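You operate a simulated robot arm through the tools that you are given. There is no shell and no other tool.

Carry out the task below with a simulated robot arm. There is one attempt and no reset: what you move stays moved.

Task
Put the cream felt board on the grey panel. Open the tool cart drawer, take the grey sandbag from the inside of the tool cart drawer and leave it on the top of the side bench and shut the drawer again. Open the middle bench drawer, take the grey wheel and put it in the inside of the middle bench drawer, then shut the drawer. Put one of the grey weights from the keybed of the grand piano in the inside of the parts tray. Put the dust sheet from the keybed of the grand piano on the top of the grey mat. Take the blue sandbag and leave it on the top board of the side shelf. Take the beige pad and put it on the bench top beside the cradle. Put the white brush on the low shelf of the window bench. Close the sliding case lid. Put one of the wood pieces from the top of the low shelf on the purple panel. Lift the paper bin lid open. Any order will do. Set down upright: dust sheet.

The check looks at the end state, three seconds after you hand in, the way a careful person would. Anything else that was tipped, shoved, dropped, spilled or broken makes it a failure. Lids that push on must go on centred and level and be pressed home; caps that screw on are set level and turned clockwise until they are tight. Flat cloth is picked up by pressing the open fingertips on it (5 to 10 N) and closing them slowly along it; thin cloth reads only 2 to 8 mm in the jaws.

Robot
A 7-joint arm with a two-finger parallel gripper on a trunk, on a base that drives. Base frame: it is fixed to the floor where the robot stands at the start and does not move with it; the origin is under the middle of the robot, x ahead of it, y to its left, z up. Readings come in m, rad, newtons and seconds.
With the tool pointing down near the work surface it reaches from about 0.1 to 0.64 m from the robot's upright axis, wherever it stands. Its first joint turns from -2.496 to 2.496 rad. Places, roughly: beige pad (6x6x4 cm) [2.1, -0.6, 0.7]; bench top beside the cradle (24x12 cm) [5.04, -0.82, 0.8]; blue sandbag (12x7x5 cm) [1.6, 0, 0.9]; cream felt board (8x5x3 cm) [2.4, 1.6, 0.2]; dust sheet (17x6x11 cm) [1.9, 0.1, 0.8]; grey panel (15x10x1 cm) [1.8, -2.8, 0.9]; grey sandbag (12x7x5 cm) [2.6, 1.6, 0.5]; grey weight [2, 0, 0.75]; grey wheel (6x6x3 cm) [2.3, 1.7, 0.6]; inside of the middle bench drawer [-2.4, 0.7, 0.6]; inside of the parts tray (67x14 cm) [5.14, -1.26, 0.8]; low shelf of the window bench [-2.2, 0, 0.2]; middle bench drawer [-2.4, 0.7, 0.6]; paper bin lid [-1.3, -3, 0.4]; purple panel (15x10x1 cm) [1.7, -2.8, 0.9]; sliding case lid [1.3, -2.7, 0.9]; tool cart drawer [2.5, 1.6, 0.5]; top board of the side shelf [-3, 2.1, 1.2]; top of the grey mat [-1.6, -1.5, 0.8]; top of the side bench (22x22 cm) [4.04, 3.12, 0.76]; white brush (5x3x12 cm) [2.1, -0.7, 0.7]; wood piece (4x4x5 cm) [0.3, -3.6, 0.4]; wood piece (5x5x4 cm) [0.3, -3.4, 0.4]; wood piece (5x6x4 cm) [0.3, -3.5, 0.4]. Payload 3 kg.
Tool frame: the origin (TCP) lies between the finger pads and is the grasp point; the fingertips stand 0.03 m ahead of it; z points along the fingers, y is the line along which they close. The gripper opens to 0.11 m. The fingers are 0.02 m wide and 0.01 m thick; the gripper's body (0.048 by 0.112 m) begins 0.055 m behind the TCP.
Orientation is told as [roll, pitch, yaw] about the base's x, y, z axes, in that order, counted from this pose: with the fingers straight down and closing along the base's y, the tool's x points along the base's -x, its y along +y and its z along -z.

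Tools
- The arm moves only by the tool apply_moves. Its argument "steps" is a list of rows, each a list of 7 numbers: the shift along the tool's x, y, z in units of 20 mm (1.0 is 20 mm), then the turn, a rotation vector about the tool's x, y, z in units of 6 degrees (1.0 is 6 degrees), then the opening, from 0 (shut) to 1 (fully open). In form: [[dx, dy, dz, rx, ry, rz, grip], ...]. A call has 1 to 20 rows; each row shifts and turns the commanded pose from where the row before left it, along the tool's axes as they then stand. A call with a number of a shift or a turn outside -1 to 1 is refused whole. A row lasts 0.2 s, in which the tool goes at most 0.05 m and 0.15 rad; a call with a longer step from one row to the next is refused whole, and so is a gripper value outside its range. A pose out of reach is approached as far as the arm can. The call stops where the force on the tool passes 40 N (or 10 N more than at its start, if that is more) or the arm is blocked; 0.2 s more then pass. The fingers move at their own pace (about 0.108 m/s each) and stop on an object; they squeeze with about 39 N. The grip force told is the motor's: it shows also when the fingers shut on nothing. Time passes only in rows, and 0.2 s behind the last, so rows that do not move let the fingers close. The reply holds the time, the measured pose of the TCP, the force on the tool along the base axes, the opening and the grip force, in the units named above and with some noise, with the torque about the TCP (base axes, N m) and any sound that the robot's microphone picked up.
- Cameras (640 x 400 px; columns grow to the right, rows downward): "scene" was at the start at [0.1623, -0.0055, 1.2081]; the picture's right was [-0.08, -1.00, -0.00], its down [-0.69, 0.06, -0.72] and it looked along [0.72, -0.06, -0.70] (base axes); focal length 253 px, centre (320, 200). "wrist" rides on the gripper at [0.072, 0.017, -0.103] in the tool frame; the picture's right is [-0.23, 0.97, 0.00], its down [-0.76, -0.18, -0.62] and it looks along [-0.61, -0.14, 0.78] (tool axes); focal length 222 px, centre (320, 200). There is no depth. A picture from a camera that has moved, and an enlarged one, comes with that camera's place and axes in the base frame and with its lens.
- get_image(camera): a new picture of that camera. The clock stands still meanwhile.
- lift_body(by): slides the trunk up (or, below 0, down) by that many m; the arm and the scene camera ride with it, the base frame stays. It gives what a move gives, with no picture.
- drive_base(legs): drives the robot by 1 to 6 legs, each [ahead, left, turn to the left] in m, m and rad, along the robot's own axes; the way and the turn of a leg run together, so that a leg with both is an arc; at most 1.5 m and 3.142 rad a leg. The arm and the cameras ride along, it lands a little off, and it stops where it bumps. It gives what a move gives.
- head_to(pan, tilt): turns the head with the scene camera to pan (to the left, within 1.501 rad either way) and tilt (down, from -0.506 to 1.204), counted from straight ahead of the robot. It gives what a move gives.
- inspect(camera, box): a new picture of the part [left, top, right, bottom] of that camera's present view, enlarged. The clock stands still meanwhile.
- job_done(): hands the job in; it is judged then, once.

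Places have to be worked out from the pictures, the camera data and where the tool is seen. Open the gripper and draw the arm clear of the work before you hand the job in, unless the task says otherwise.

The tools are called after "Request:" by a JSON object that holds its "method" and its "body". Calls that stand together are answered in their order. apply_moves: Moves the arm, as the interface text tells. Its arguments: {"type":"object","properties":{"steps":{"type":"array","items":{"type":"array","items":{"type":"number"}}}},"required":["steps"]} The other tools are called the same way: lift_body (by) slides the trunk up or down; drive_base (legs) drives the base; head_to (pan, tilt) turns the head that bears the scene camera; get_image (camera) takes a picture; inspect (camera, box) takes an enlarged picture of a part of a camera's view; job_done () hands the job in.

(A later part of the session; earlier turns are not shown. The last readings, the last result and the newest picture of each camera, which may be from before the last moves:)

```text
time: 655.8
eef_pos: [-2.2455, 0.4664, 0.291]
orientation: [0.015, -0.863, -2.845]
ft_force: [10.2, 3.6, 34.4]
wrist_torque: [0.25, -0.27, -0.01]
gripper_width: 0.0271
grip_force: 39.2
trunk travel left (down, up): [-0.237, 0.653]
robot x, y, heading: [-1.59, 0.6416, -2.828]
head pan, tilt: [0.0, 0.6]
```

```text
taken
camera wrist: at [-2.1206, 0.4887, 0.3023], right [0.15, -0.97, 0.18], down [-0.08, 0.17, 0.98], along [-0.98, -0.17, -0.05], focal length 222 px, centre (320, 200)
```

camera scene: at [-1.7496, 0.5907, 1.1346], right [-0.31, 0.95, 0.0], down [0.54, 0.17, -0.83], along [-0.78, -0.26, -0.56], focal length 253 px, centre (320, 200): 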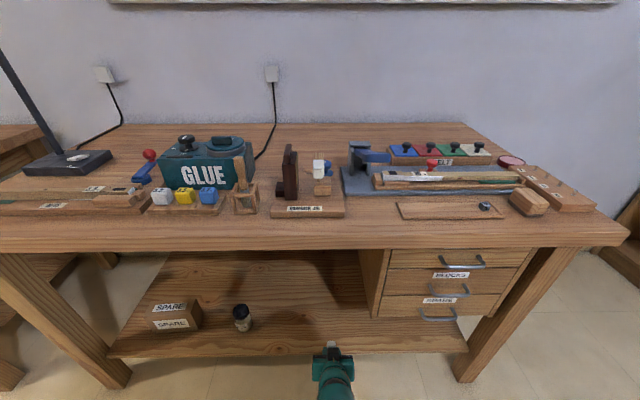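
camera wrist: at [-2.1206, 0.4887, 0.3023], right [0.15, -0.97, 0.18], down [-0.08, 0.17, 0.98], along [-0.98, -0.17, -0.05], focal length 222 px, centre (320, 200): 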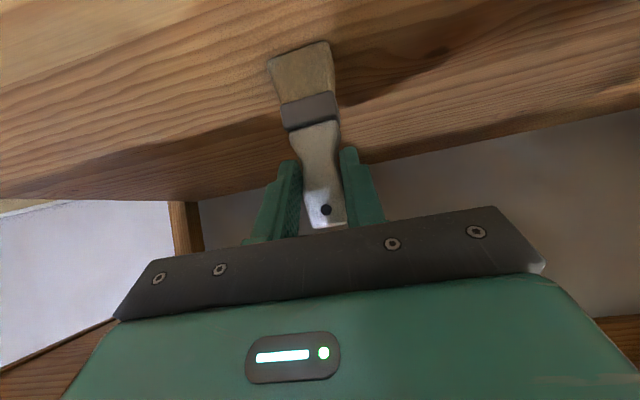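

The bristles are on the shelf. I'll ease up 2 mm, open gently, and back straight out.

Request:
{"method": "apply_moves", "body": {"steps": [[-0.09, 0, -0.08, 0, 0, 0, 0], [0, 0, 0, 0, 0, 0, 0.3], [0, 0, 0, 0, 0, 0, 0.45], [0, 0, 0, 0, 0, 0, 0.6], [0.33, 0, -0.38, 0, 0, 0, 0.6], [0.659, 0, -0.752, 0, 0, 0, 0.6], [0.659, 0, -0.752, 0, 0, 0, 0.6], [0.659, 0, -0.752, 0, 0, 0, 0.6], [0.659, 0, -0.752, 0, 0, 0, 0.6], [0.659, 0, -0.752, 0, 0, 0, 0.6]]}}

Request:
{"method": "get_image", "body": {"camera": "wrist"}}

```text
time: 658.0
eef_pos: [-2.1371, 0.5014, 0.2855]
orientation: [0.012, -0.85, -2.841]
ft_force: [-0.7, 1.0, -0.9]
wrist_torque: [-0.02, -0.01, 0.04]
gripper_width: 0.0659
grip_force: 0.1
trunk travel left (down, up): [-0.237, 0.653]
robot x, y, heading: [-1.5882, 0.6395, -2.823]
head pan, tilt: [0.0, 0.6]
```

```text
taken
camera wrist: at [-2.0121, 0.5239, 0.2992], right [0.15, -0.97, 0.18], down [-0.09, 0.17, 0.98], along [-0.98, -0.17, -0.06], focal length 222 px, centre (320, 200)
```

wrist: 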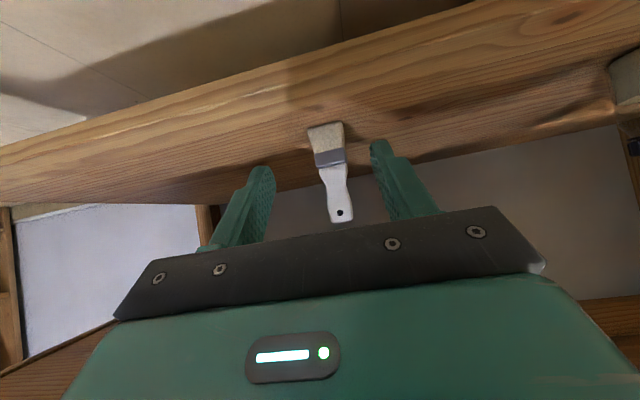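

The brush stands on the low shelf. Since I'm here, I'll open the middle bench drawer now: its handle is at about (−2.202, 0.766, 0.617). Backing out and setting the tool horizontal with vertical closing.

Request:
{"method": "drive_base", "body": {"legs": [[-0.4, -0.25, 0.017]]}}

Request:
{"method": "lift_body", "body": {"by": 0.35}}

Request:
{"method": "apply_moves", "body": {"steps": [[0, -1, 0, 0, -1, 0, 0.4], [0, -1, 0, 0, -1, 0, 0.4], [0, -1, 0, 0, -1, 0, 0.4], [0, -1, 0, 0, -1, 0, 0.4], [0, 0, 0, 0, -1, 0, 0.4], [0, 0, 0, 0, -1, 0, 0.4], [0, 0, 0, 0, -0.9, 0, 0.4]]}}

Request:
{"method": "apply_moves", "body": {"steps": [[0, 0, 0, 0, 0, 1, 0.4], [0, 0, 0, 0, 0, 1, 0.4], [0, 0, 0, 0, 0, 1, 0.4], [0, 0, 0, 0, 0, 1, 0.4], [0, 0, 0, 0, 0, 1, 0.4], [0, 0, 0, 0, 0, 1, 0.4], [0, 0, 0, 0, 0, 1, 0.4], [0, 0, 0, 0, 0, 1, 0.4], [0, 0, 0, 0, 0, 1, 0.4], [0, 0, 0, 0, 0, 1, 0.4], [0, 0, 0, 0, 0, 1, 0.4], [0, 0, 0, 0, 0, 1, 0.4], [0, 0, 0, 0, 0, 1, 0.4], [0, 0, 0, 0, 0, 1, 0.4], [0, 0, 0, 0, 0, 1, 0.4]]}}

Request:
{"method": "get_image", "body": {"camera": "scene"}}

Request:
{"method": "get_image", "body": {"camera": "wrist"}}

```text
time: 660.9
eef_pos: [-1.8302, 0.8665, 0.2862]
orientation: [0.01, -0.85, -2.83]
ft_force: [-0.4, -0.2, -0.7]
wrist_torque: [-0.01, 0.0, 0.0]
gripper_width: 0.0659
grip_force: 0.1
trunk travel left (down, up): [-0.237, 0.653]
robot x, y, heading: [-1.2849, 1.0156, -2.817]
head pan, tilt: [0.0, 0.6]
```

```text
time: 664.3
eef_pos: [-1.8302, 0.8658, 0.6358]
orientation: [0.014, -0.851, -2.831]
ft_force: [0.2, 0.0, 0.1]
wrist_torque: [-0.02, 0.0, 0.0]
gripper_width: 0.066
grip_force: 0.0
trunk travel left (down, up): [-0.587, 0.303]
robot x, y, heading: [-1.2836, 1.0149, -2.817]
head pan, tilt: [0.0, 0.6]
```

```text
time: 665.9
eef_pos: [-1.8561, 0.9438, 0.6351]
orientation: [1.887, -1.561, 1.574]
ft_force: [0.5, 0.1, 0.1]
wrist_torque: [-0.01, -0.02, 0.01]
gripper_width: 0.0442
grip_force: 0.0
trunk travel left (down, up): [-0.587, 0.303]
robot x, y, heading: [-1.279, 1.0165, -2.816]
head pan, tilt: [0.0, 0.6]
```

```text
time: 669.1
eef_pos: [-1.8558, 0.9423, 0.6358]
orientation: [1.573, 0.009, 1.889]
ft_force: [-0.3, 0.1, 0.2]
wrist_torque: [0.04, 0.01, 0.02]
gripper_width: 0.0439
grip_force: 0.1
trunk travel left (down, up): [-0.587, 0.303]
robot x, y, heading: [-1.2827, 1.0131, -2.82]
head pan, tilt: [0.0, 0.6]
```

```text
taken
camera scene: at [-1.4443, 0.9612, 1.4846], right [-0.32, 0.95, 0.0], down [0.54, 0.18, -0.83], along [-0.78, -0.26, -0.56], focal length 253 px, centre (320, 200)
```

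scene: 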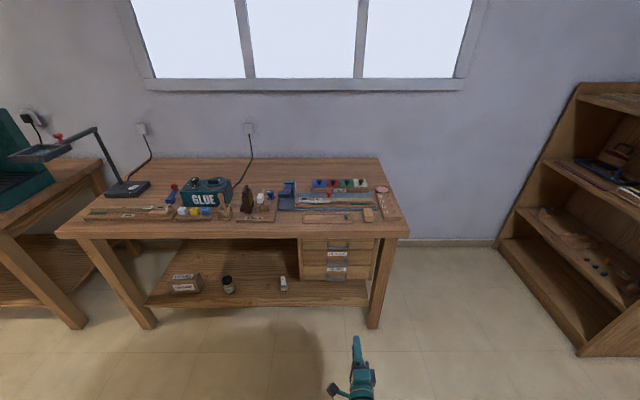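

```text
taken
camera wrist: at [-1.735, 0.9074, 0.6521], right [-0.07, 0.23, 0.97], down [0.35, 0.92, -0.19], along [-0.93, 0.33, -0.15], focal length 222 px, centre (320, 200)
```

wrist: 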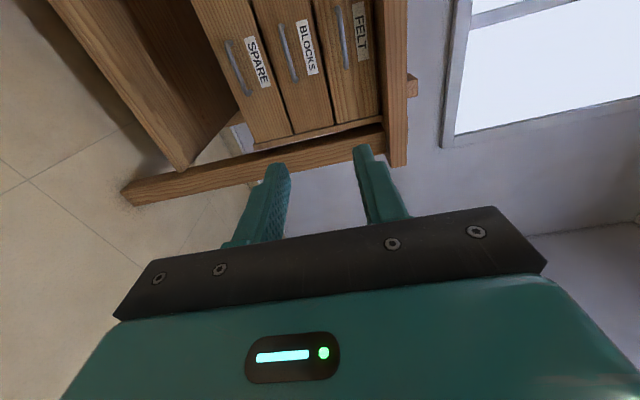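

The middle drawer is "BLOCKS". Zooming for its handle.

Request:
{"method": "inspect", "body": {"camera": "scene", "box": [280, 220, 400, 300]}}

Request:
{"method": "inspect", "body": {"camera": "wrist", "box": [180, 0, 420, 180]}}

```text
5.00 times, centred on (340, 260) of scene
camera zoom: at [-1.4443, 0.9612, 1.4846], right [-0.32, 0.95, 0.0], down [0.54, 0.18, -0.83], along [-0.78, -0.26, -0.56], focal length 1265 px, centre (220, -100)
```

zoom: 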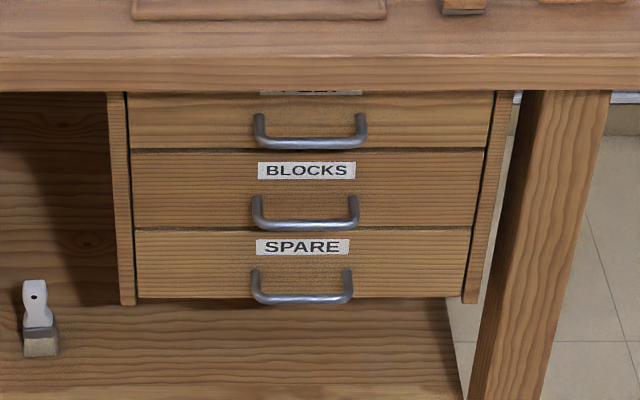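

```text
2.22 times, centred on (300, 90) of wrist
camera zoom: at [-1.735, 0.9074, 0.6521], right [-0.07, 0.23, 0.97], down [0.35, 0.92, -0.19], along [-0.93, 0.33, -0.15], focal length 494 px, centre (364, 444)
```

zoom: 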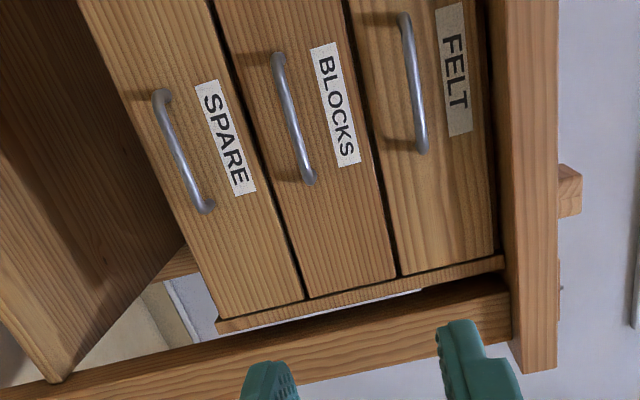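

The BLOCKS handle bar is at about (−2.2175, 0.783, 0.5825). Aligning height and lateral, then driving up.

Request:
{"method": "apply_moves", "body": {"steps": [[1, -1, 0, 0, 0, 0, 0.4], [0.9, -1, 0, 0, 0, 0, 0.4], [0, -0.65, 0, 0, 0, 0, 0.4]]}}

Request:
{"method": "drive_base", "body": {"legs": [[0.26, 0, 0]]}}

Request:
{"method": "get_image", "body": {"camera": "wrist"}}

Request:
{"method": "inspect", "body": {"camera": "scene", "box": [280, 260, 420, 360]}}

```text
time: 669.9
eef_pos: [-1.8421, 0.906, 0.5805]
orientation: [1.572, 0.007, 1.891]
ft_force: [0.1, -0.5, 0.1]
wrist_torque: [0.02, 0.0, -0.01]
gripper_width: 0.0439
grip_force: 0.0
trunk travel left (down, up): [-0.587, 0.303]
robot x, y, heading: [-1.2834, 1.0162, -2.819]
head pan, tilt: [0.0, 0.6]
```

```text
time: 671.7
eef_pos: [-2.089, 0.8221, 0.5818]
orientation: [1.573, 0.009, 1.895]
ft_force: [0.3, 0.4, 0.1]
wrist_torque: [-0.04, -0.01, -0.01]
gripper_width: 0.0439
grip_force: 0.0
trunk travel left (down, up): [-0.587, 0.303]
robot x, y, heading: [-1.5294, 0.9303, -2.817]
head pan, tilt: [0.0, 0.6]
```

```text
taken
camera wrist: at [-1.968, 0.7864, 0.5984], right [-0.07, 0.22, 0.97], down [0.35, 0.92, -0.18], along [-0.93, 0.33, -0.14], focal length 222 px, centre (320, 200)
```

wrist: 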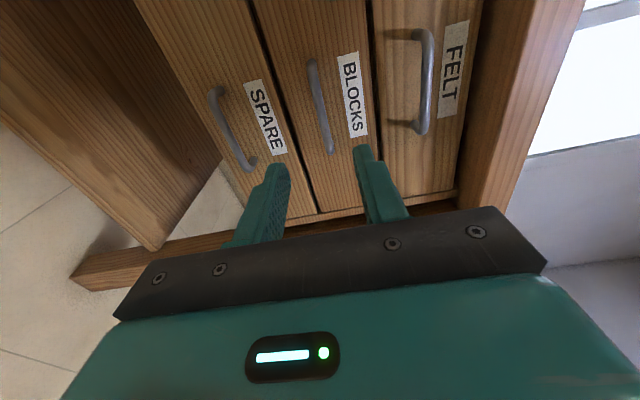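

```text
4.00 times, centred on (350, 310) of scene
camera zoom: at [-1.6904, 0.8771, 1.4845], right [-0.32, 0.95, 0.0], down [0.54, 0.18, -0.82], along [-0.78, -0.27, -0.57], focal length 1012 px, centre (200, -240)
```

zoom: 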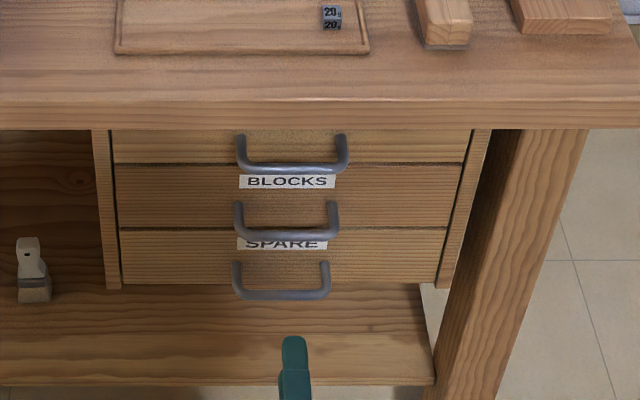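

Aligned to within a millimetre or two. Advancing 12.6 cm onto the bar and closing.

Request:
{"method": "apply_moves", "body": {"steps": [[0, 0, 1, 0, 0, 0, 0.4], [0, 0, 1, 0, 0, 0, 0.4], [0, 0, 1, 0, 0, 0, 0.4], [0, 0, 1, 0, 0, 0, 0.4], [0, 0, 1, 0, 0, 0, 0.4], [0, 0, 0.7, 0, 0, 0, 0.4]]}}

Request:
{"method": "get_image", "body": {"camera": "wrist"}}

```text
time: 673.1
eef_pos: [-2.1982, 0.7867, 0.5833]
orientation: [1.574, 0.01, 1.893]
ft_force: [-0.3, 0.7, 0.4]
wrist_torque: [0.0, 0.01, 0.01]
gripper_width: 0.0441
grip_force: 0.0
trunk travel left (down, up): [-0.587, 0.303]
robot x, y, heading: [-1.53, 0.9311, -2.818]
head pan, tilt: [0.0, 0.6]
```

```text
taken
camera wrist: at [-2.0769, 0.7505, 0.6007], right [-0.07, 0.22, 0.97], down [0.35, 0.92, -0.19], along [-0.93, 0.33, -0.14], focal length 222 px, centre (320, 200)
```

wrist: 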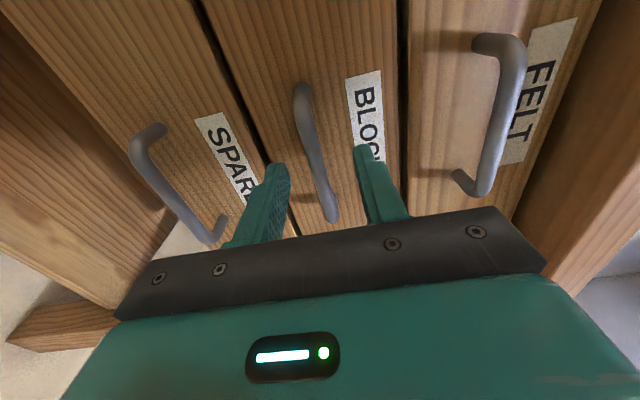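

The BLOCKS bar is between the fingers. Closing and pulling.

Request:
{"method": "apply_moves", "body": {"steps": [[0, 0, 0.3, 0, 0, 0, 0.2], [0, 0, 0, 0, 0, 0, 0], [0, 0, 0, 0, 0, 0, 0], [0, 0, 0, 0, 0, 0, 0], [0, 0, -0.5, 0, 0, 0, 0], [0, 0, -0.5, 0, 0, 0, 0], [0, 0, -0.7, 0, 0, 0, 0], [0, 0, -0.7, 0, 0, 0, 0], [0, 0, -0.7, 0, 0, 0, 0], [0, 0, -0.7, 0, 0, 0, 0], [0, 0, -0.7, 0, 0, 0, 0]]}}

Request:
{"method": "get_image", "body": {"camera": "scene"}}

```text
time: 675.5
eef_pos: [-2.1189, 0.8136, 0.5833]
orientation: [1.578, 0.01, 1.889]
ft_force: [-4.2, 17.7, 20.4]
wrist_torque: [0.28, 0.44, -0.13]
gripper_width: 0.0095
grip_force: 45.1
trunk travel left (down, up): [-0.587, 0.303]
robot x, y, heading: [-1.5297, 0.9322, -2.814]
head pan, tilt: [0.0, 0.6]
```

```text
taken
camera scene: at [-1.6883, 0.8792, 1.485], right [-0.32, 0.95, 0.0], down [0.53, 0.18, -0.83], along [-0.78, -0.27, -0.56], focal length 253 px, centre (320, 200)
```

scene: 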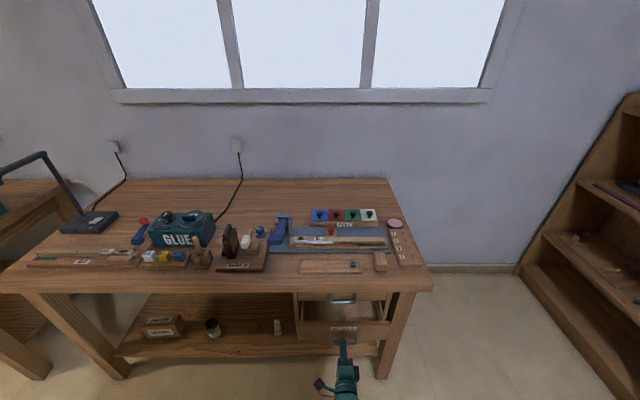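

The drawer is coming out. Continuing the pull.

Request:
{"method": "apply_moves", "body": {"steps": [[0, 0, -0.7, 0, 0, 0, 0], [0, 0, -0.7, 0, 0, 0, 0], [0, 0, -0.7, 0, 0, 0, 0], [0, 0, -0.7, 0, 0, 0, 0], [0, 0, -0.7, 0, 0, 0, 0]]}}

Request:
{"method": "inspect", "body": {"camera": "scene", "box": [260, 260, 440, 400]}}

```text
time: 676.8
eef_pos: [-2.0548, 0.8353, 0.5836]
orientation: [1.577, 0.007, 1.891]
ft_force: [-2.5, 5.5, 4.6]
wrist_torque: [0.44, 0.29, 0.17]
gripper_width: 0.0097
grip_force: 45.1
trunk travel left (down, up): [-0.587, 0.303]
robot x, y, heading: [-1.5336, 0.9316, -2.814]
head pan, tilt: [0.0, 0.6]
stopped in row 5: the force on the tool passed its limit at 40 N (the readings are from after the stop); the commanded pose is now the measured one
```

```text
2.86 times, centred on (350, 330) of scene
camera zoom: at [-1.6903, 0.8774, 1.484], right [-0.32, 0.95, 0.0], down [0.54, 0.18, -0.82], along [-0.78, -0.27, -0.57], focal length 723 px, centre (234, -171)
```

zoom: 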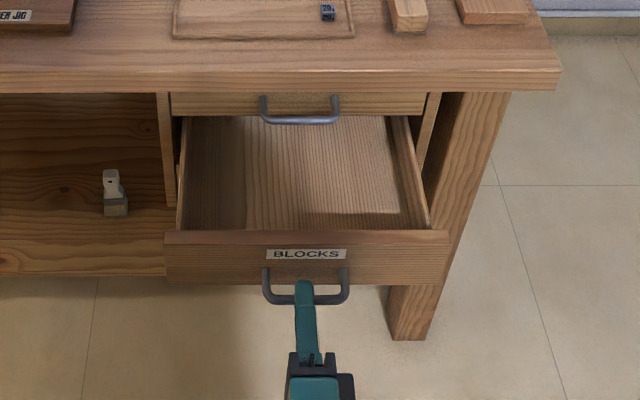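

Opened about 16 cm. I'll try to pull it further in small steps to get better access.

Request:
{"method": "apply_moves", "body": {"steps": [[0, 0, -0.3, 0, 0, 0, 0], [0, 0, -0.3, 0, 0, 0, 0], [0, 0, -0.3, 0, 0, 0, 0], [0, 0, -0.3, 0, 0, 0, 0]]}}

Request:
{"method": "get_image", "body": {"camera": "wrist"}}

```text
time: 677.8
eef_pos: [-2.0314, 0.8432, 0.5831]
orientation: [1.576, 0.01, 1.891]
ft_force: [-5.5, 16.8, 7.1]
wrist_torque: [0.4, 0.25, 0.48]
gripper_width: 0.0095
grip_force: 45.3
trunk travel left (down, up): [-0.587, 0.303]
robot x, y, heading: [-1.5323, 0.9318, -2.81]
head pan, tilt: [0.0, 0.6]
```

```text
taken
camera wrist: at [-1.91, 0.8074, 0.5998], right [-0.07, 0.22, 0.97], down [0.35, 0.92, -0.19], along [-0.93, 0.33, -0.14], focal length 222 px, centre (320, 200)
```

wrist: 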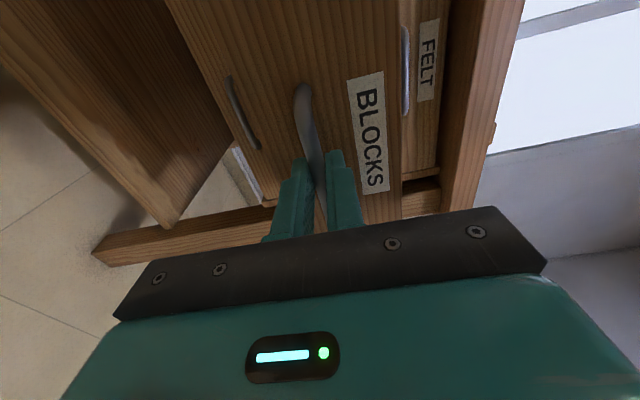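

It still moves. Continuing, with a slight lateral correction to the right.

Request:
{"method": "apply_moves", "body": {"steps": [[-0.08, 0, -0.4, 0, 0, 0, 0], [-0.04, 0, -0.4, 0, 0, 0, 0], [-0.02, 0, -0.4, 0, 0, 0, 0], [-0.02, 0, -0.4, 0, 0, 0, 0], [-0.02, 0, -0.4, 0, 0, 0, 0]]}}

Request:
{"method": "inspect", "body": {"camera": "scene", "box": [260, 260, 440, 400]}}

```text
time: 679.0
eef_pos: [-1.9934, 0.8576, 0.5844]
orientation: [1.578, 0.006, 1.895]
ft_force: [7.5, -20.5, 13.8]
wrist_torque: [0.16, 0.26, 0.54]
gripper_width: 0.0096
grip_force: 44.5
trunk travel left (down, up): [-0.587, 0.303]
robot x, y, heading: [-1.5295, 0.9284, -2.815]
head pan, tilt: [0.0, 0.6]
```

```text
2.86 times, centred on (350, 330) of scene
camera zoom: at [-1.6881, 0.8758, 1.4848], right [-0.32, 0.95, 0.0], down [0.53, 0.18, -0.83], along [-0.78, -0.27, -0.56], focal length 723 px, centre (234, -171)
```

zoom: 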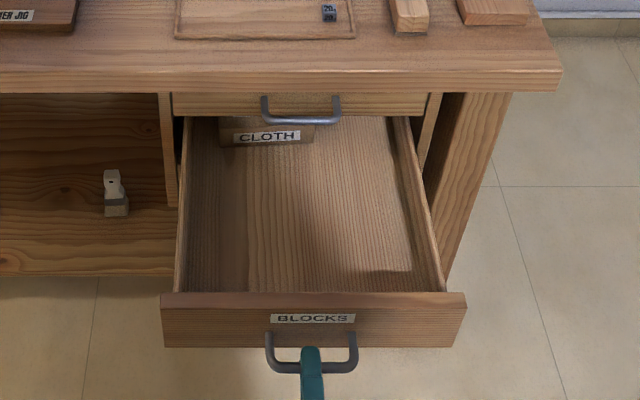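

The drawer is now 22 cm out, well past the bench edge. Releasing and backing the base off.

Request:
{"method": "apply_moves", "body": {"steps": [[0, 0, 0, 0, 0, 0, 0.2], [0, 0, 0, 0, 0, 0, 0.5], [0, 0, 0, 0, 0, 0, 0.5]]}}

Request:
{"method": "drive_base", "body": {"legs": [[-0.3, 0, 0]]}}

Request:
{"method": "get_image", "body": {"camera": "scene"}}

```text
time: 679.8
eef_pos: [-1.9955, 0.8593, 0.5818]
orientation: [1.576, 0.009, 1.89]
ft_force: [-0.2, 0.5, -0.2]
wrist_torque: [0.0, -0.02, 0.01]
gripper_width: 0.0551
grip_force: 0.0
trunk travel left (down, up): [-0.587, 0.303]
robot x, y, heading: [-1.5356, 0.9293, -2.812]
head pan, tilt: [0.0, 0.6]
```

```text
time: 681.8
eef_pos: [-1.7087, 0.9535, 0.5816]
orientation: [1.576, 0.01, 1.895]
ft_force: [-0.2, 0.7, -0.4]
wrist_torque: [-0.01, 0.03, 0.03]
gripper_width: 0.0551
grip_force: 0.1
trunk travel left (down, up): [-0.587, 0.303]
robot x, y, heading: [-1.2476, 1.0316, -2.812]
head pan, tilt: [0.0, 0.6]
```

```text
taken
camera scene: at [-1.4039, 0.9748, 1.4846], right [-0.33, 0.95, 0.0], down [0.53, 0.18, -0.83], along [-0.78, -0.27, -0.56], focal length 253 px, centre (320, 200)
```

scene: 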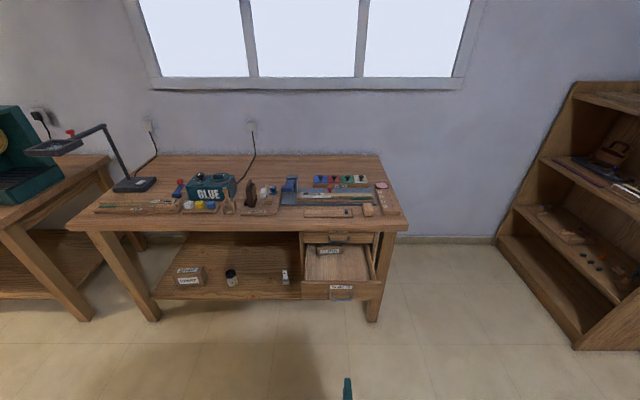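

The drawer is open and ready for the wheel. Restoring the tool to vertical before driving to the cart.

Request:
{"method": "apply_moves", "body": {"steps": [[0, 0, 0, 0, 0, -1, 0.5], [0, 0, 0, 0, 0, -1, 0.5], [0, 0, 0, 0, 0, -1, 0.5], [0, 0, 0, 0, 0, -1, 0.5], [0, 0, 0, 0, 0, -1, 0.5], [0, 0, 0, 0, 0, -1, 0.5], [0, 0, 0, 0, 0, -1, 0.5], [0, 0, 0, 0, 0, -1, 0.5], [0, 0, 0, 0, 0, -1, 0.5], [0, 0, 0, 0, 0, -1, 0.5], [0, 0, 0, 0, 0, -1, 0.5], [0, 0, 0, 0, 0, -1, 0.5], [0, 0, 0, 0, 0, -1, 0.5], [0, 0, 0, 0, 0, -1, 0.5], [0, 0, 0, 0, 0, -1, 0.5]]}}

Request:
{"method": "apply_moves", "body": {"steps": [[0, 0, 0, 0, 1, 0, 0.7], [0, 0, 0, 0, 1, 0, 0.7], [0, 0, 0, 0, 1, 0, 0.7], [0, 0, 0, 0, 1, 0, 0.7], [0, 0, 0, 0, 1, 0, 0.7], [0, 0, 0, 0, 1, 0, 0.7], [0, 0, 0, 0, 1, 0, 0.7], [0, 0, 0, 0, 1, 0, 0.7], [0, 0, 0, 0, 1, 0, 0.7], [0, 0, 0, 0, 1, 0, 0.7], [0, 0, 0, 0, 1, 0, 0.7], [0, 0, 0, 0, 1, 0, 0.7], [0, 0, 0, 0, 1, 0, 0.7], [0, 0, 0, 0, 1, 0, 0.7], [0, 0, 0, 0, 1, 0, 0.7]]}}

```text
time: 685.0
eef_pos: [-1.7096, 0.9545, 0.5821]
orientation: [2.186, -1.563, 1.279]
ft_force: [-0.2, 0.8, 0.5]
wrist_torque: [0.03, -0.01, -0.04]
gripper_width: 0.0551
grip_force: 0.0
trunk travel left (down, up): [-0.587, 0.303]
robot x, y, heading: [-1.2448, 1.0269, -2.81]
head pan, tilt: [0.0, 0.6]
```

```text
time: 688.2
eef_pos: [-1.7101, 0.9531, 0.5822]
orientation: [0.009, -0.003, -2.816]
ft_force: [0.0, 1.2, -0.1]
wrist_torque: [-0.04, -0.01, 0.0]
gripper_width: 0.077
grip_force: 0.2
trunk travel left (down, up): [-0.587, 0.303]
robot x, y, heading: [-1.2483, 1.0248, -2.813]
head pan, tilt: [0.0, 0.6]
```

Driving back east to the cart's near end for the grey wheel.

Request:
{"method": "lift_body", "body": {"by": 0.28}}

Request:
{"method": "drive_base", "body": {"legs": [[0, 1.05, 0], [0, 0, 3.14], [1.4, 0, 0], [1.4, 0, 0]]}}

Request:
{"method": "head_to", "body": {"pan": 0.3, "tilt": 0.6}}

Request:
{"method": "get_image", "body": {"camera": "scene"}}

```text
time: 691.0
eef_pos: [-1.7091, 0.9536, 0.8647]
orientation: [0.008, -0.006, -2.816]
ft_force: [0.1, 0.6, -0.5]
wrist_torque: [-0.01, -0.01, 0.01]
gripper_width: 0.0771
grip_force: 0.1
trunk travel left (down, up): [-0.867, 0.023]
robot x, y, heading: [-1.2449, 1.0269, -2.815]
head pan, tilt: [0.0, 0.6]
```

```text
time: 716.9
eef_pos: [2.1934, 1.0264, 0.8625]
orientation: [0.008, -0.003, 0.33]
ft_force: [-0.1, 0.2, 0.9]
wrist_torque: [0.02, 0.01, 0.02]
gripper_width: 0.077
grip_force: 0.0
trunk travel left (down, up): [-0.867, 0.023]
robot x, y, heading: [1.73, 0.949, 0.341]
head pan, tilt: [0.0, 0.6]
```

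```text
time: 717.7
eef_pos: [2.1941, 1.0272, 0.863]
orientation: [0.008, -0.006, 0.329]
ft_force: [0.1, -0.5, 0.1]
wrist_torque: [0.04, -0.01, 0.0]
gripper_width: 0.0768
grip_force: 0.0
trunk travel left (down, up): [-0.867, 0.023]
robot x, y, heading: [1.7314, 0.9478, 0.343]
head pan, tilt: [0.3, 0.6]
```

```text
taken
camera scene: at [1.8772, 1.0307, 1.7646], right [0.6, -0.8, 0.0], down [-0.45, -0.34, -0.83], along [0.66, 0.49, -0.56], focal length 253 px, centre (320, 200)
```

scene: 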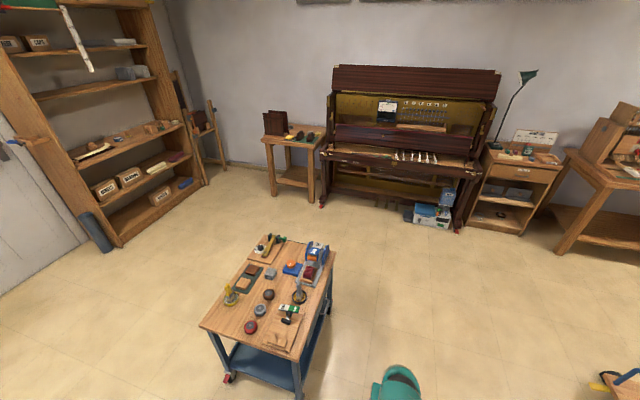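

The cart's wheels are in view; grey one at about (2.275, 1.69). Moving in front of the cart's near end.

Request:
{"method": "drive_base", "body": {"legs": [[0, 0.53, 0], [0.17, 0, 0]]}}

Request:
{"method": "head_to", "body": {"pan": 0.0, "tilt": 0.9}}

Request:
{"method": "get_image", "body": {"camera": "scene"}}

Request:
{"method": "get_image", "body": {"camera": "wrist"}}

```text
time: 721.9
eef_pos: [2.1788, 1.5934, 0.8607]
orientation: [0.008, -0.003, 0.325]
ft_force: [-0.2, 0.3, 0.7]
wrist_torque: [0.0, -0.01, 0.0]
gripper_width: 0.0769
grip_force: 0.0
trunk travel left (down, up): [-0.867, 0.023]
robot x, y, heading: [1.7137, 1.5169, 0.333]
head pan, tilt: [0.3, 0.6]
```

```text
time: 722.7
eef_pos: [2.1779, 1.5926, 0.8623]
orientation: [0.008, -0.005, 0.326]
ft_force: [0.1, 0.8, 0.6]
wrist_torque: [0.02, 0.0, 0.01]
gripper_width: 0.077
grip_force: 0.1
trunk travel left (down, up): [-0.867, 0.023]
robot x, y, heading: [1.7159, 1.5156, 0.334]
head pan, tilt: [0.0, 0.901]
```

```text
taken
camera scene: at [1.8626, 1.5699, 1.7398], right [0.33, -0.94, 0.0], down [-0.74, -0.26, -0.62], along [0.59, 0.2, -0.78], focal length 253 px, centre (320, 200)
```

scene: 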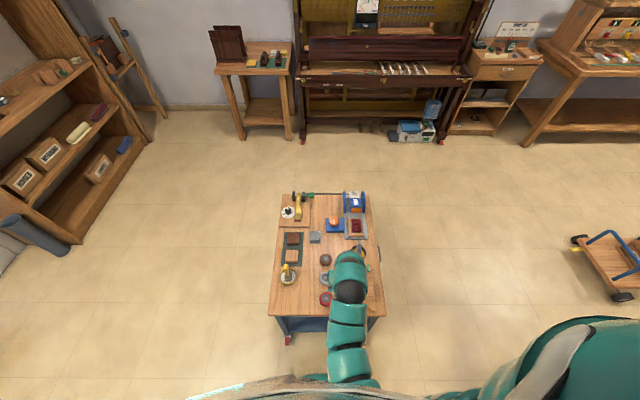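

```text
taken
camera wrist: at [2.1044, 1.5849, 0.965], right [-0.1, 1.0, 0.01], down [0.78, 0.07, 0.63], along [0.62, 0.07, -0.78], focal length 222 px, centre (320, 200)
```

wrist: 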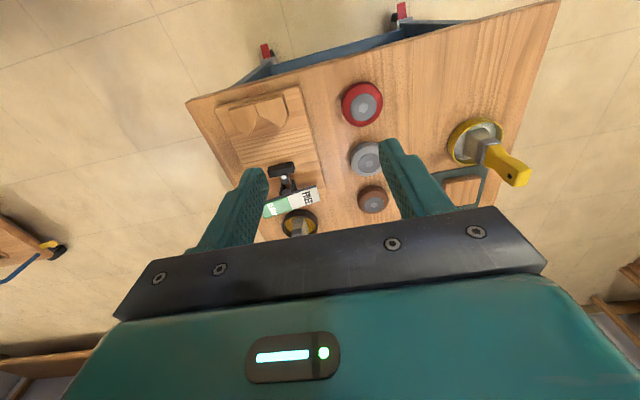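

Grey wheel at about (2.275, 1.68). Moving above it and lowering partway.

Request:
{"method": "apply_moves", "body": {"steps": [[-1, 0.5, 0, 0, 0, 0, 0.8], [-1, 0.5, 0, 0, 0, 0, 0.8], [-1, 0.5, 0, 0, 0, 0, 0.8], [-1, 0.5, 0, 0, 0, 0, 0.8], [-1, 0.5, 0, 0, 0, 0, 0.8], [-1, 0, 1, 0, 0, 0, 0.8], [0, 0, 1, 0, 0, 0, 0.8], [0, 0, 1, 0, 0, 0, 0.8], [0, 0, 1, 0, 0, 0, 0.8], [0, 0, 1, 0, 0, 0, 0.8]]}}

Request:
{"method": "get_image", "body": {"camera": "wrist"}}

```text
time: 724.9
eef_pos: [2.2764, 1.679, 0.7632]
orientation: [0.009, -0.004, 0.325]
ft_force: [1.0, -0.5, -0.3]
wrist_torque: [0.0, 0.01, 0.01]
gripper_width: 0.0882
grip_force: 0.1
trunk travel left (down, up): [-0.867, 0.023]
robot x, y, heading: [1.7151, 1.517, 0.339]
head pan, tilt: [0.0, 0.901]
```

```text
taken
camera wrist: at [2.2021, 1.6718, 0.8654], right [-0.1, 1.0, 0.01], down [0.78, 0.07, 0.63], along [0.62, 0.07, -0.78], focal length 222 px, centre (320, 200)
```

wrist: 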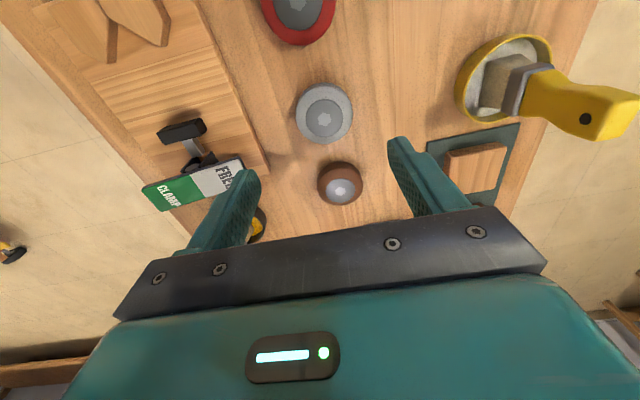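

Well centred, and the clamp lever is about 3 cm clear. Descending around the grey wheel.

Request:
{"method": "apply_moves", "body": {"steps": [[0, 0.3, 1, 0, 0, 0, 0.75], [0, 0, 1, 0, 0, 0, 0.75], [0, 0, 1, 0, 0, 0, 0.75], [0, 0, 1, 0, 0, 0, 0.75], [0, 0, 1, 0, 0, 0, 0.75], [0, 0, 0.6, 0, 0, 0, 0.75], [0, 0, 0.3, 0, 0, 0, 0.75]]}}

Request:
{"method": "get_image", "body": {"camera": "wrist"}}

```text
time: 726.5
eef_pos: [2.2605, 1.6755, 0.6917]
orientation: [0.006, -0.005, 0.326]
ft_force: [0.0, -0.4, -0.9]
wrist_torque: [-0.03, 0.03, -0.01]
gripper_width: 0.0828
grip_force: 0.1
out of reach, approached as far as the arm can: row 3, 4, 5, 6
trunk travel left (down, up): [-0.867, 0.023]
robot x, y, heading: [1.718, 1.516, 0.331]
head pan, tilt: [0.0, 0.901]
```

```text
taken
camera wrist: at [2.1873, 1.6684, 0.7946], right [-0.1, 1.0, 0.01], down [0.78, 0.07, 0.63], along [0.62, 0.07, -0.78], focal length 222 px, centre (320, 200)
```

wrist: 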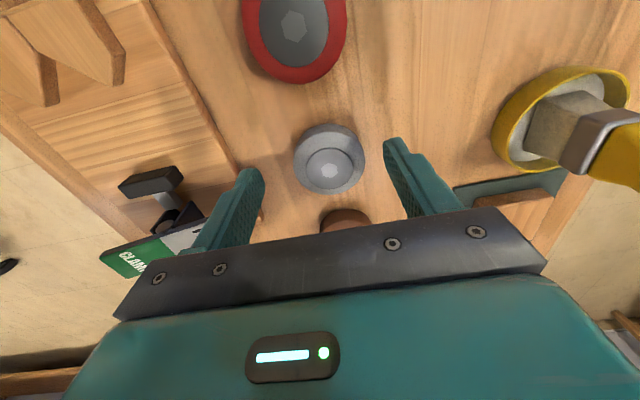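

The arm's lower limit was reached and it drifted a little. I'll raise the arm, lower the trunk 20 cm, and redo the descent.

Request:
{"method": "apply_moves", "body": {"steps": [[0, 0, -1, 0, 0, 0, 0.75], [0, 0, -1, 0, 0, 0, 0.75], [0, 0, -1, 0, 0, 0, 0.75], [0, 0, -1, 0, 0, 0, 0.75], [0, 0, -1, 0, 0, 0, 0.75], [0, 0, -1, 0, 0, 0, 0.75], [0, 0, -1, 0, 0, 0, 0.75], [0, 0, -1, 0, 0, 0, 0.75], [0, 0, -1, 0, 0, 0, 0.75], [0, 0, -1, 0, 0, 0, 0.75], [0, 0, -1, 0, 0, 0, 0.75]]}}

Request:
{"method": "lift_body", "body": {"by": -0.2}}

Request:
{"method": "get_image", "body": {"camera": "wrist"}}

```text
time: 728.9
eef_pos: [2.2653, 1.6767, 0.9019]
orientation: [0.007, -0.004, 0.328]
ft_force: [0.1, 0.1, 0.9]
wrist_torque: [0.01, 0.0, 0.02]
gripper_width: 0.0826
grip_force: 0.0
out of reach, approached as far as the arm can: row 11
trunk travel left (down, up): [-0.867, 0.023]
robot x, y, heading: [1.716, 1.5144, 0.332]
head pan, tilt: [0.0, 0.901]
```

```text
time: 731.0
eef_pos: [2.265, 1.6767, 0.7016]
orientation: [0.008, -0.006, 0.326]
ft_force: [-0.2, 0.2, 0.1]
wrist_torque: [0.03, -0.02, 0.01]
gripper_width: 0.0824
grip_force: 0.1
trunk travel left (down, up): [-0.667, 0.223]
robot x, y, heading: [1.7128, 1.5166, 0.334]
head pan, tilt: [0.0, 0.901]
```

```text
taken
camera wrist: at [2.1908, 1.6687, 0.8045], right [-0.1, 1.0, 0.01], down [0.78, 0.07, 0.62], along [0.62, 0.07, -0.78], focal length 222 px, centre (320, 200)
```

wrist: 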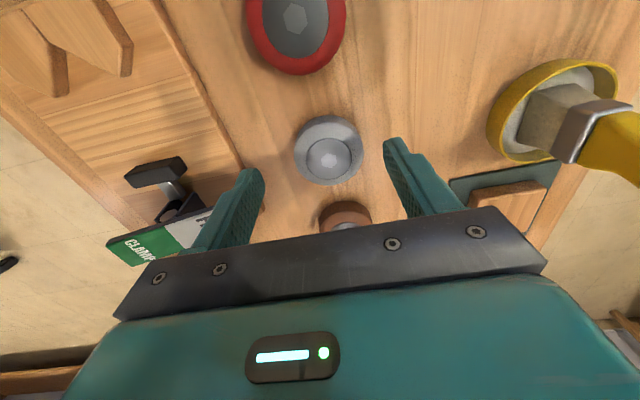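

Adjust 1.2 cm forward and descend to the table.

Request:
{"method": "apply_moves", "body": {"steps": [[-0.6, 0.27, 0.5, 0, 0, 0, 0.75], [0, 0, 1, 0, 0, 0, 0.75], [0, 0, 1, 0, 0, 0, 0.75], [0, 0, 0.5, 0, 0, 0, 0.75]]}}

Request:
{"method": "get_image", "body": {"camera": "wrist"}}

```text
time: 732.0
eef_pos: [2.2743, 1.6866, 0.6506]
orientation: [0.007, -0.002, 0.326]
ft_force: [-6.1, -1.7, 12.1]
wrist_torque: [-0.61, 0.08, -0.25]
gripper_width: 0.082
grip_force: 0.0
trunk travel left (down, up): [-0.667, 0.223]
robot x, y, heading: [1.7154, 1.5216, 0.333]
head pan, tilt: [0.0, 0.901]
stopped in row 4: the force on the tool passed its limit at 89 N (the readings are from after the stop); the commanded pose is now the measured one
```

```text
taken
camera wrist: at [2.1999, 1.6786, 0.7529], right [-0.1, 1.0, 0.01], down [0.78, 0.07, 0.62], along [0.62, 0.06, -0.78], focal length 222 px, centre (320, 200)
```

wrist: 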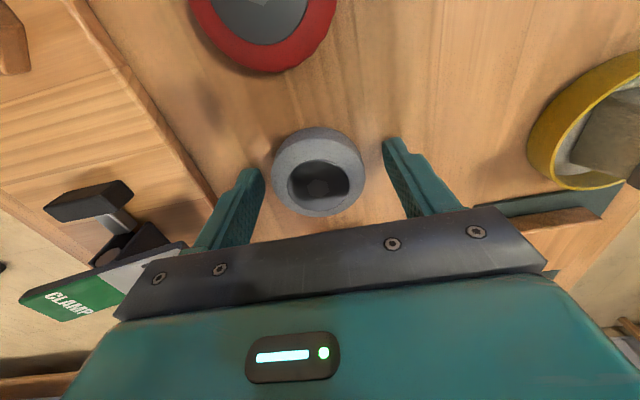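

The tips touched the tabletop (z≈0.62). Ease up a few millimetres and close on the wheel.

Request:
{"method": "apply_moves", "body": {"steps": [[0, 0, -0.25, 0, 0, 0, 0.75], [0, 0, 0, 0, 0, 0, 0.6], [0, 0, 0, 0, 0, 0, 0.4], [0, 0, 0, 0, 0, 0, 0], [0, 0, 0, 0, 0, 0, 0]]}}

Request:
{"method": "get_image", "body": {"camera": "wrist"}}

```text
time: 733.1
eef_pos: [2.2746, 1.6867, 0.6546]
orientation: [0.006, -0.002, 0.328]
ft_force: [1.7, 0.8, 3.3]
wrist_torque: [-0.03, -0.06, 0.01]
gripper_width: 0.0567
grip_force: 38.5
trunk travel left (down, up): [-0.667, 0.223]
robot x, y, heading: [1.7155, 1.5154, 0.336]
head pan, tilt: [0.0, 0.901]
```

```text
taken
camera wrist: at [2.2005, 1.6788, 0.7577], right [-0.1, 1.0, 0.01], down [0.78, 0.07, 0.62], along [0.62, 0.07, -0.78], focal length 222 px, centre (320, 200)
```

wrist: 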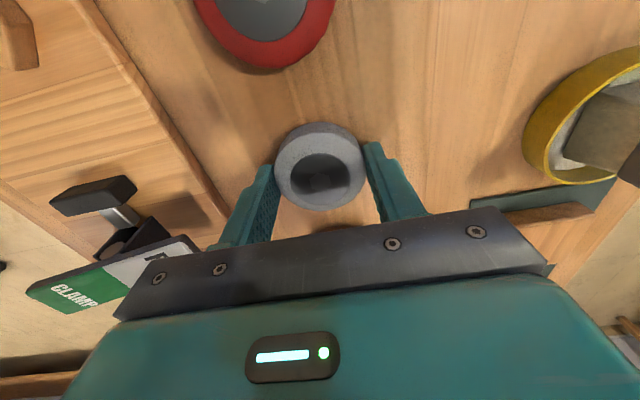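

The wheel is gripped (5.7 cm). Lifting and driving back to the open drawer.

Request:
{"method": "lift_body", "body": {"by": 0.22}}

Request:
{"method": "drive_base", "body": {"legs": [[-0.22, 0, 0], [0, -0.56, 0], [0, 0, 3.14], [1.4, 0, 0], [1.35, 0, 0]]}}

Request:
{"method": "head_to", "body": {"pan": 0.0, "tilt": 0.6}}

Request:
{"method": "get_image", "body": {"camera": "scene"}}

Request:
{"method": "get_image", "body": {"camera": "wrist"}}

```text
time: 735.5
eef_pos: [2.2739, 1.6866, 0.8743]
orientation: [0.006, -0.003, 0.327]
ft_force: [-0.5, 0.4, -1.7]
wrist_torque: [-0.02, 0.01, 0.02]
gripper_width: 0.0568
grip_force: 39.4
trunk travel left (down, up): [-0.887, 0.003]
robot x, y, heading: [1.7137, 1.5182, 0.336]
head pan, tilt: [0.0, 0.901]
```

```text
time: 760.3
eef_pos: [-1.4496, -0.198, 0.8736]
orientation: [0.007, 0.0, -2.815]
ft_force: [-0.3, 0.6, -2.9]
wrist_torque: [0.01, -0.01, 0.0]
gripper_width: 0.0568
grip_force: 39.2
trunk travel left (down, up): [-0.887, 0.003]
robot x, y, heading: [-0.8905, -0.0291, -2.813]
head pan, tilt: [0.0, 0.901]
```

```text
time: 761.1
eef_pos: [-1.4498, -0.1988, 0.8749]
orientation: [0.005, -0.002, -2.815]
ft_force: [0.0, -0.2, -2.0]
wrist_torque: [0.0, -0.04, 0.0]
gripper_width: 0.0568
grip_force: 39.3
trunk travel left (down, up): [-0.887, 0.003]
robot x, y, heading: [-0.8895, -0.0281, -2.809]
head pan, tilt: [0.0, 0.6]
```

```text
taken
camera scene: at [-1.0486, -0.0831, 1.7845], right [-0.33, 0.94, 0.0], down [0.53, 0.18, -0.82], along [-0.78, -0.27, -0.57], focal length 253 px, centre (320, 200)
```

scene: 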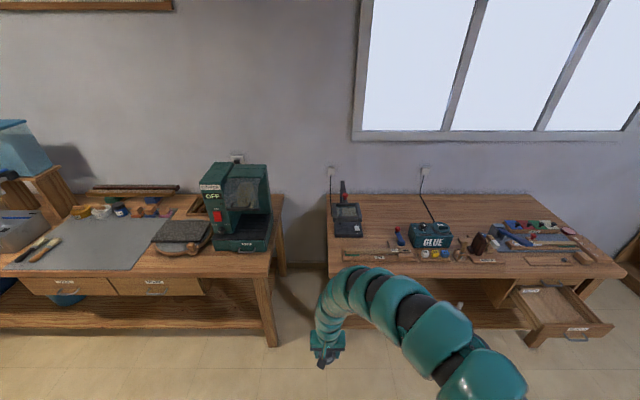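

```text
taken
camera wrist: at [-1.375, -0.1894, 0.9775], right [0.1, -1.0, 0.01], down [-0.78, -0.07, 0.62], along [-0.62, -0.06, -0.78], focal length 222 px, centre (320, 200)
```

wrist: 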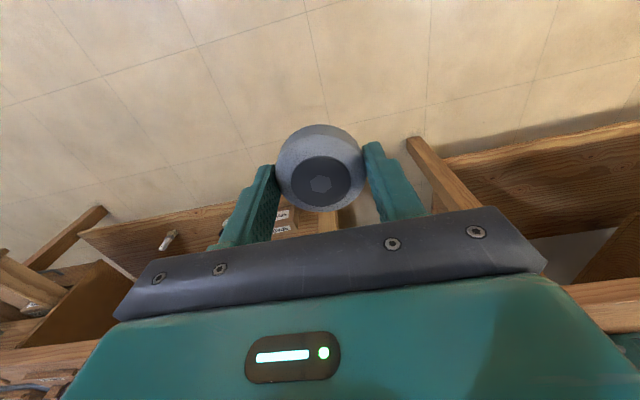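

Good. Forward first (away from the bucket), then right to the open drawer.

Request:
{"method": "drive_base", "body": {"legs": [[0.25, 0, 0], [0, -1.17, 0]]}}

Request:
{"method": "head_to", "body": {"pan": 0.0, "tilt": 0.9}}

Request:
{"method": "get_image", "body": {"camera": "scene"}}

Request:
{"method": "get_image", "body": {"camera": "wrist"}}

```text
time: 768.5
eef_pos: [-2.074, 0.8139, 0.8755]
orientation: [0.006, -0.002, -2.799]
ft_force: [0.4, -0.5, -2.3]
wrist_torque: [0.01, -0.03, 0.02]
gripper_width: 0.0568
grip_force: 39.1
trunk travel left (down, up): [-0.887, 0.003]
robot x, y, heading: [-1.517, 0.9917, -2.795]
head pan, tilt: [0.0, 0.6]
```

```text
time: 769.3
eef_pos: [-2.0745, 0.8149, 0.8752]
orientation: [0.006, -0.001, -2.8]
ft_force: [1.0, 0.2, -0.9]
wrist_torque: [0.01, 0.02, -0.03]
gripper_width: 0.0569
grip_force: 39.0
trunk travel left (down, up): [-0.887, 0.003]
robot x, y, heading: [-1.5148, 0.9926, -2.79]
head pan, tilt: [0.0, 0.901]
```

```text
taken
camera scene: at [-1.6629, 0.9391, 1.7598], right [-0.34, 0.94, 0.0], down [0.74, 0.27, -0.62], along [-0.58, -0.21, -0.78], focal length 253 px, centre (320, 200)
```

scene: 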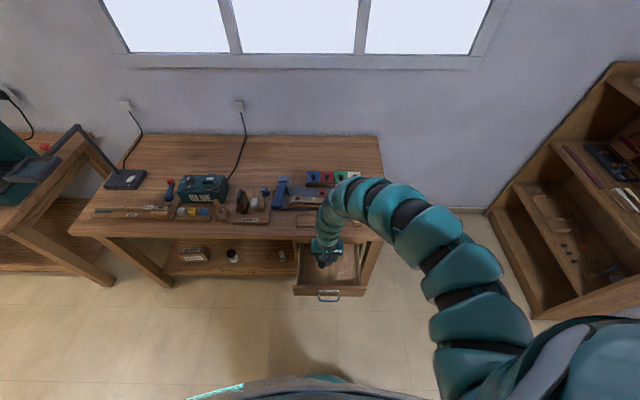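

```text
taken
camera wrist: at [-1.9997, 0.8234, 0.9775], right [0.11, -0.99, 0.01], down [-0.78, -0.08, 0.62], along [-0.62, -0.07, -0.78], focal length 222 px, centre (320, 200)
```

wrist: 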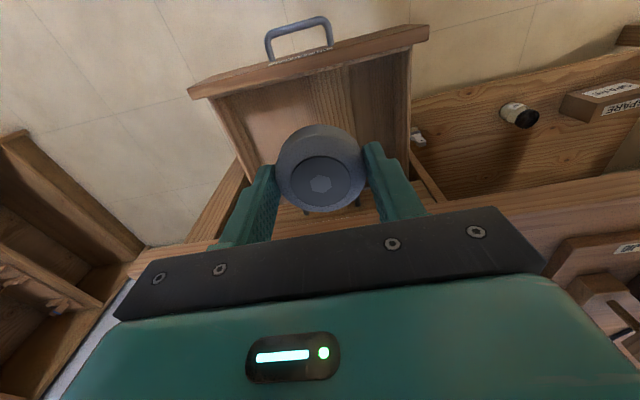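

The wheel is above the drawer. I'll move 2.5 cm deeper, tilt the tool 12° back so the wrist clears the bench edge, and lower with the trunk.

Request:
{"method": "apply_moves", "body": {"steps": [[-0.65, 0, 0, 0, -1, 0, 0], [-0.6, 0, 0, 0, -1, 0, 0]]}}

Request:
{"method": "lift_body", "body": {"by": -0.18}}

Request:
{"method": "get_image", "body": {"camera": "wrist"}}

Request:
{"method": "inspect", "body": {"camera": "scene", "box": [240, 180, 440, 330]}}

```text
time: 769.9
eef_pos: [-2.0974, 0.8051, 0.8773]
orientation: [0.008, -0.213, -2.803]
ft_force: [-1.0, 0.0, -0.9]
wrist_torque: [0.0, 0.0, -0.01]
gripper_width: 0.0565
grip_force: 38.7
trunk travel left (down, up): [-0.887, 0.003]
robot x, y, heading: [-1.5173, 0.9931, -2.794]
head pan, tilt: [0.0, 0.901]
```

```text
time: 771.9
eef_pos: [-2.0984, 0.8059, 0.6959]
orientation: [0.005, -0.209, -2.802]
ft_force: [0.3, -0.6, -1.5]
wrist_torque: [-0.02, 0.02, 0.01]
gripper_width: 0.0569
grip_force: 39.4
trunk travel left (down, up): [-0.707, 0.183]
robot x, y, heading: [-1.5194, 0.9898, -2.795]
head pan, tilt: [0.0, 0.901]
```

```text
taken
camera wrist: at [-2.0048, 0.8217, 0.7819], right [0.12, -0.99, 0.05], down [-0.64, -0.03, 0.77], along [-0.76, -0.12, -0.64], focal length 222 px, centre (320, 200)
```

wrist: 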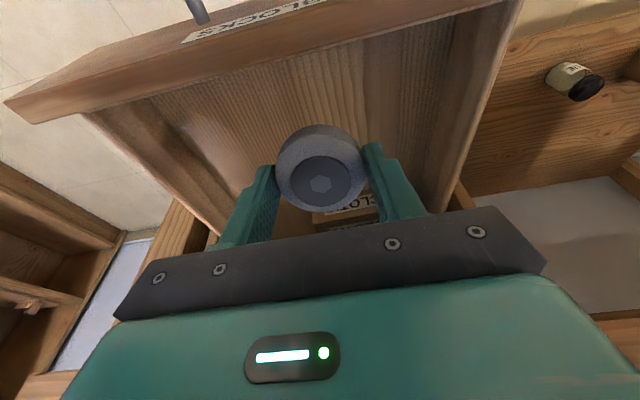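

```text
2.67 times, centred on (340, 255) of scene
camera zoom: at [-1.6627, 0.9392, 1.5798], right [-0.34, 0.94, 0.0], down [0.74, 0.27, -0.62], along [-0.58, -0.21, -0.78], focal length 675 px, centre (267, 53)
```

zoom: 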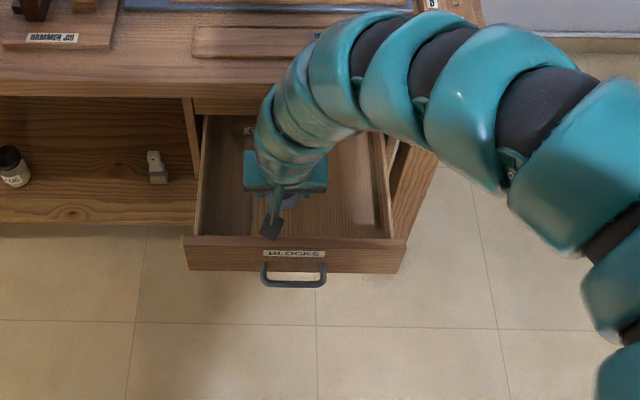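

Clearances look fine (arm stays in front of the bench edge). Lowering the trunk 6 cm, then the arm in small steps to the drawer floor.

Request:
{"method": "lift_body", "body": {"by": -0.06}}

Request:
{"method": "get_image", "body": {"camera": "wrist"}}

Request:
{"method": "inspect", "body": {"camera": "scene", "box": [240, 180, 440, 330]}}

```text
time: 772.9
eef_pos: [-2.0971, 0.8059, 0.6367]
orientation: [0.004, -0.21, -2.802]
ft_force: [0.2, 0.1, -1.1]
wrist_torque: [-0.01, 0.0, 0.0]
gripper_width: 0.0567
grip_force: 39.1
trunk travel left (down, up): [-0.647, 0.243]
robot x, y, heading: [-1.5165, 0.9897, -2.794]
head pan, tilt: [0.0, 0.901]
```

```text
taken
camera wrist: at [-2.0048, 0.8217, 0.7219], right [0.12, -0.99, 0.05], down [-0.64, -0.03, 0.77], along [-0.76, -0.12, -0.64], focal length 222 px, centre (320, 200)
```

wrist: 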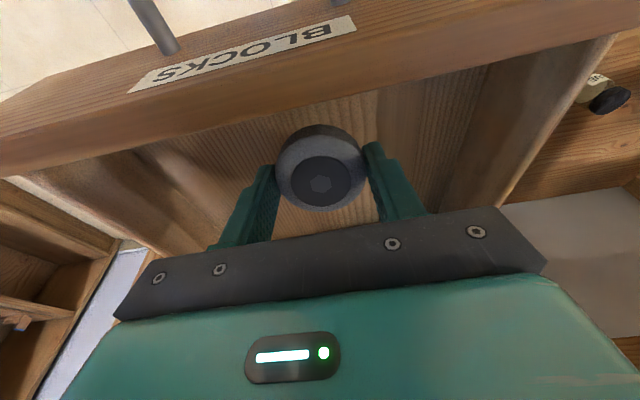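

```text
2.67 times, centred on (340, 255) of scene
camera zoom: at [-1.6626, 0.9392, 1.5197], right [-0.34, 0.94, 0.0], down [0.74, 0.27, -0.62], along [-0.58, -0.21, -0.78], focal length 675 px, centre (267, 53)
```

zoom: 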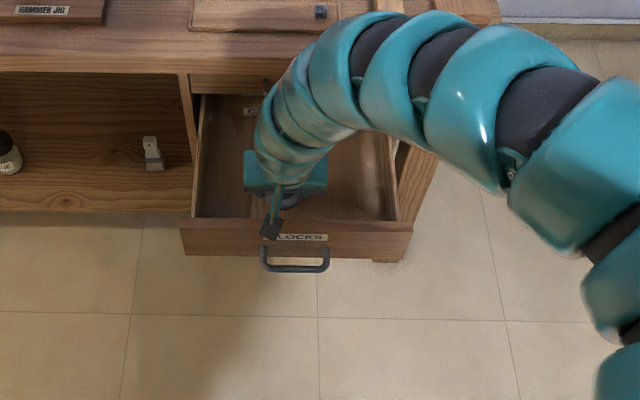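

The wheel is inside, clear of the front panel. Lowering with the arm until contact.

Request:
{"method": "apply_moves", "body": {"steps": [[0.1, 0, 0.49, 0, 0, 0, 0], [0.1, 0, 0.49, 0, 0, 0, 0], [0.06, 0, 0.29, 0, 0, 0, 0], [0.04, 0, 0.2, 0, 0, 0, 0], [0.04, 0, 0.2, 0, 0, 0, 0]]}}

```text
time: 774.1
eef_pos: [-2.098, 0.805, 0.6024]
orientation: [0.005, -0.21, -2.801]
ft_force: [-0.3, -0.6, -1.6]
wrist_torque: [-0.01, -0.03, 0.0]
gripper_width: 0.057
grip_force: 39.0
trunk travel left (down, up): [-0.647, 0.243]
robot x, y, heading: [-1.5139, 0.9924, -2.795]
head pan, tilt: [0.0, 0.901]
```

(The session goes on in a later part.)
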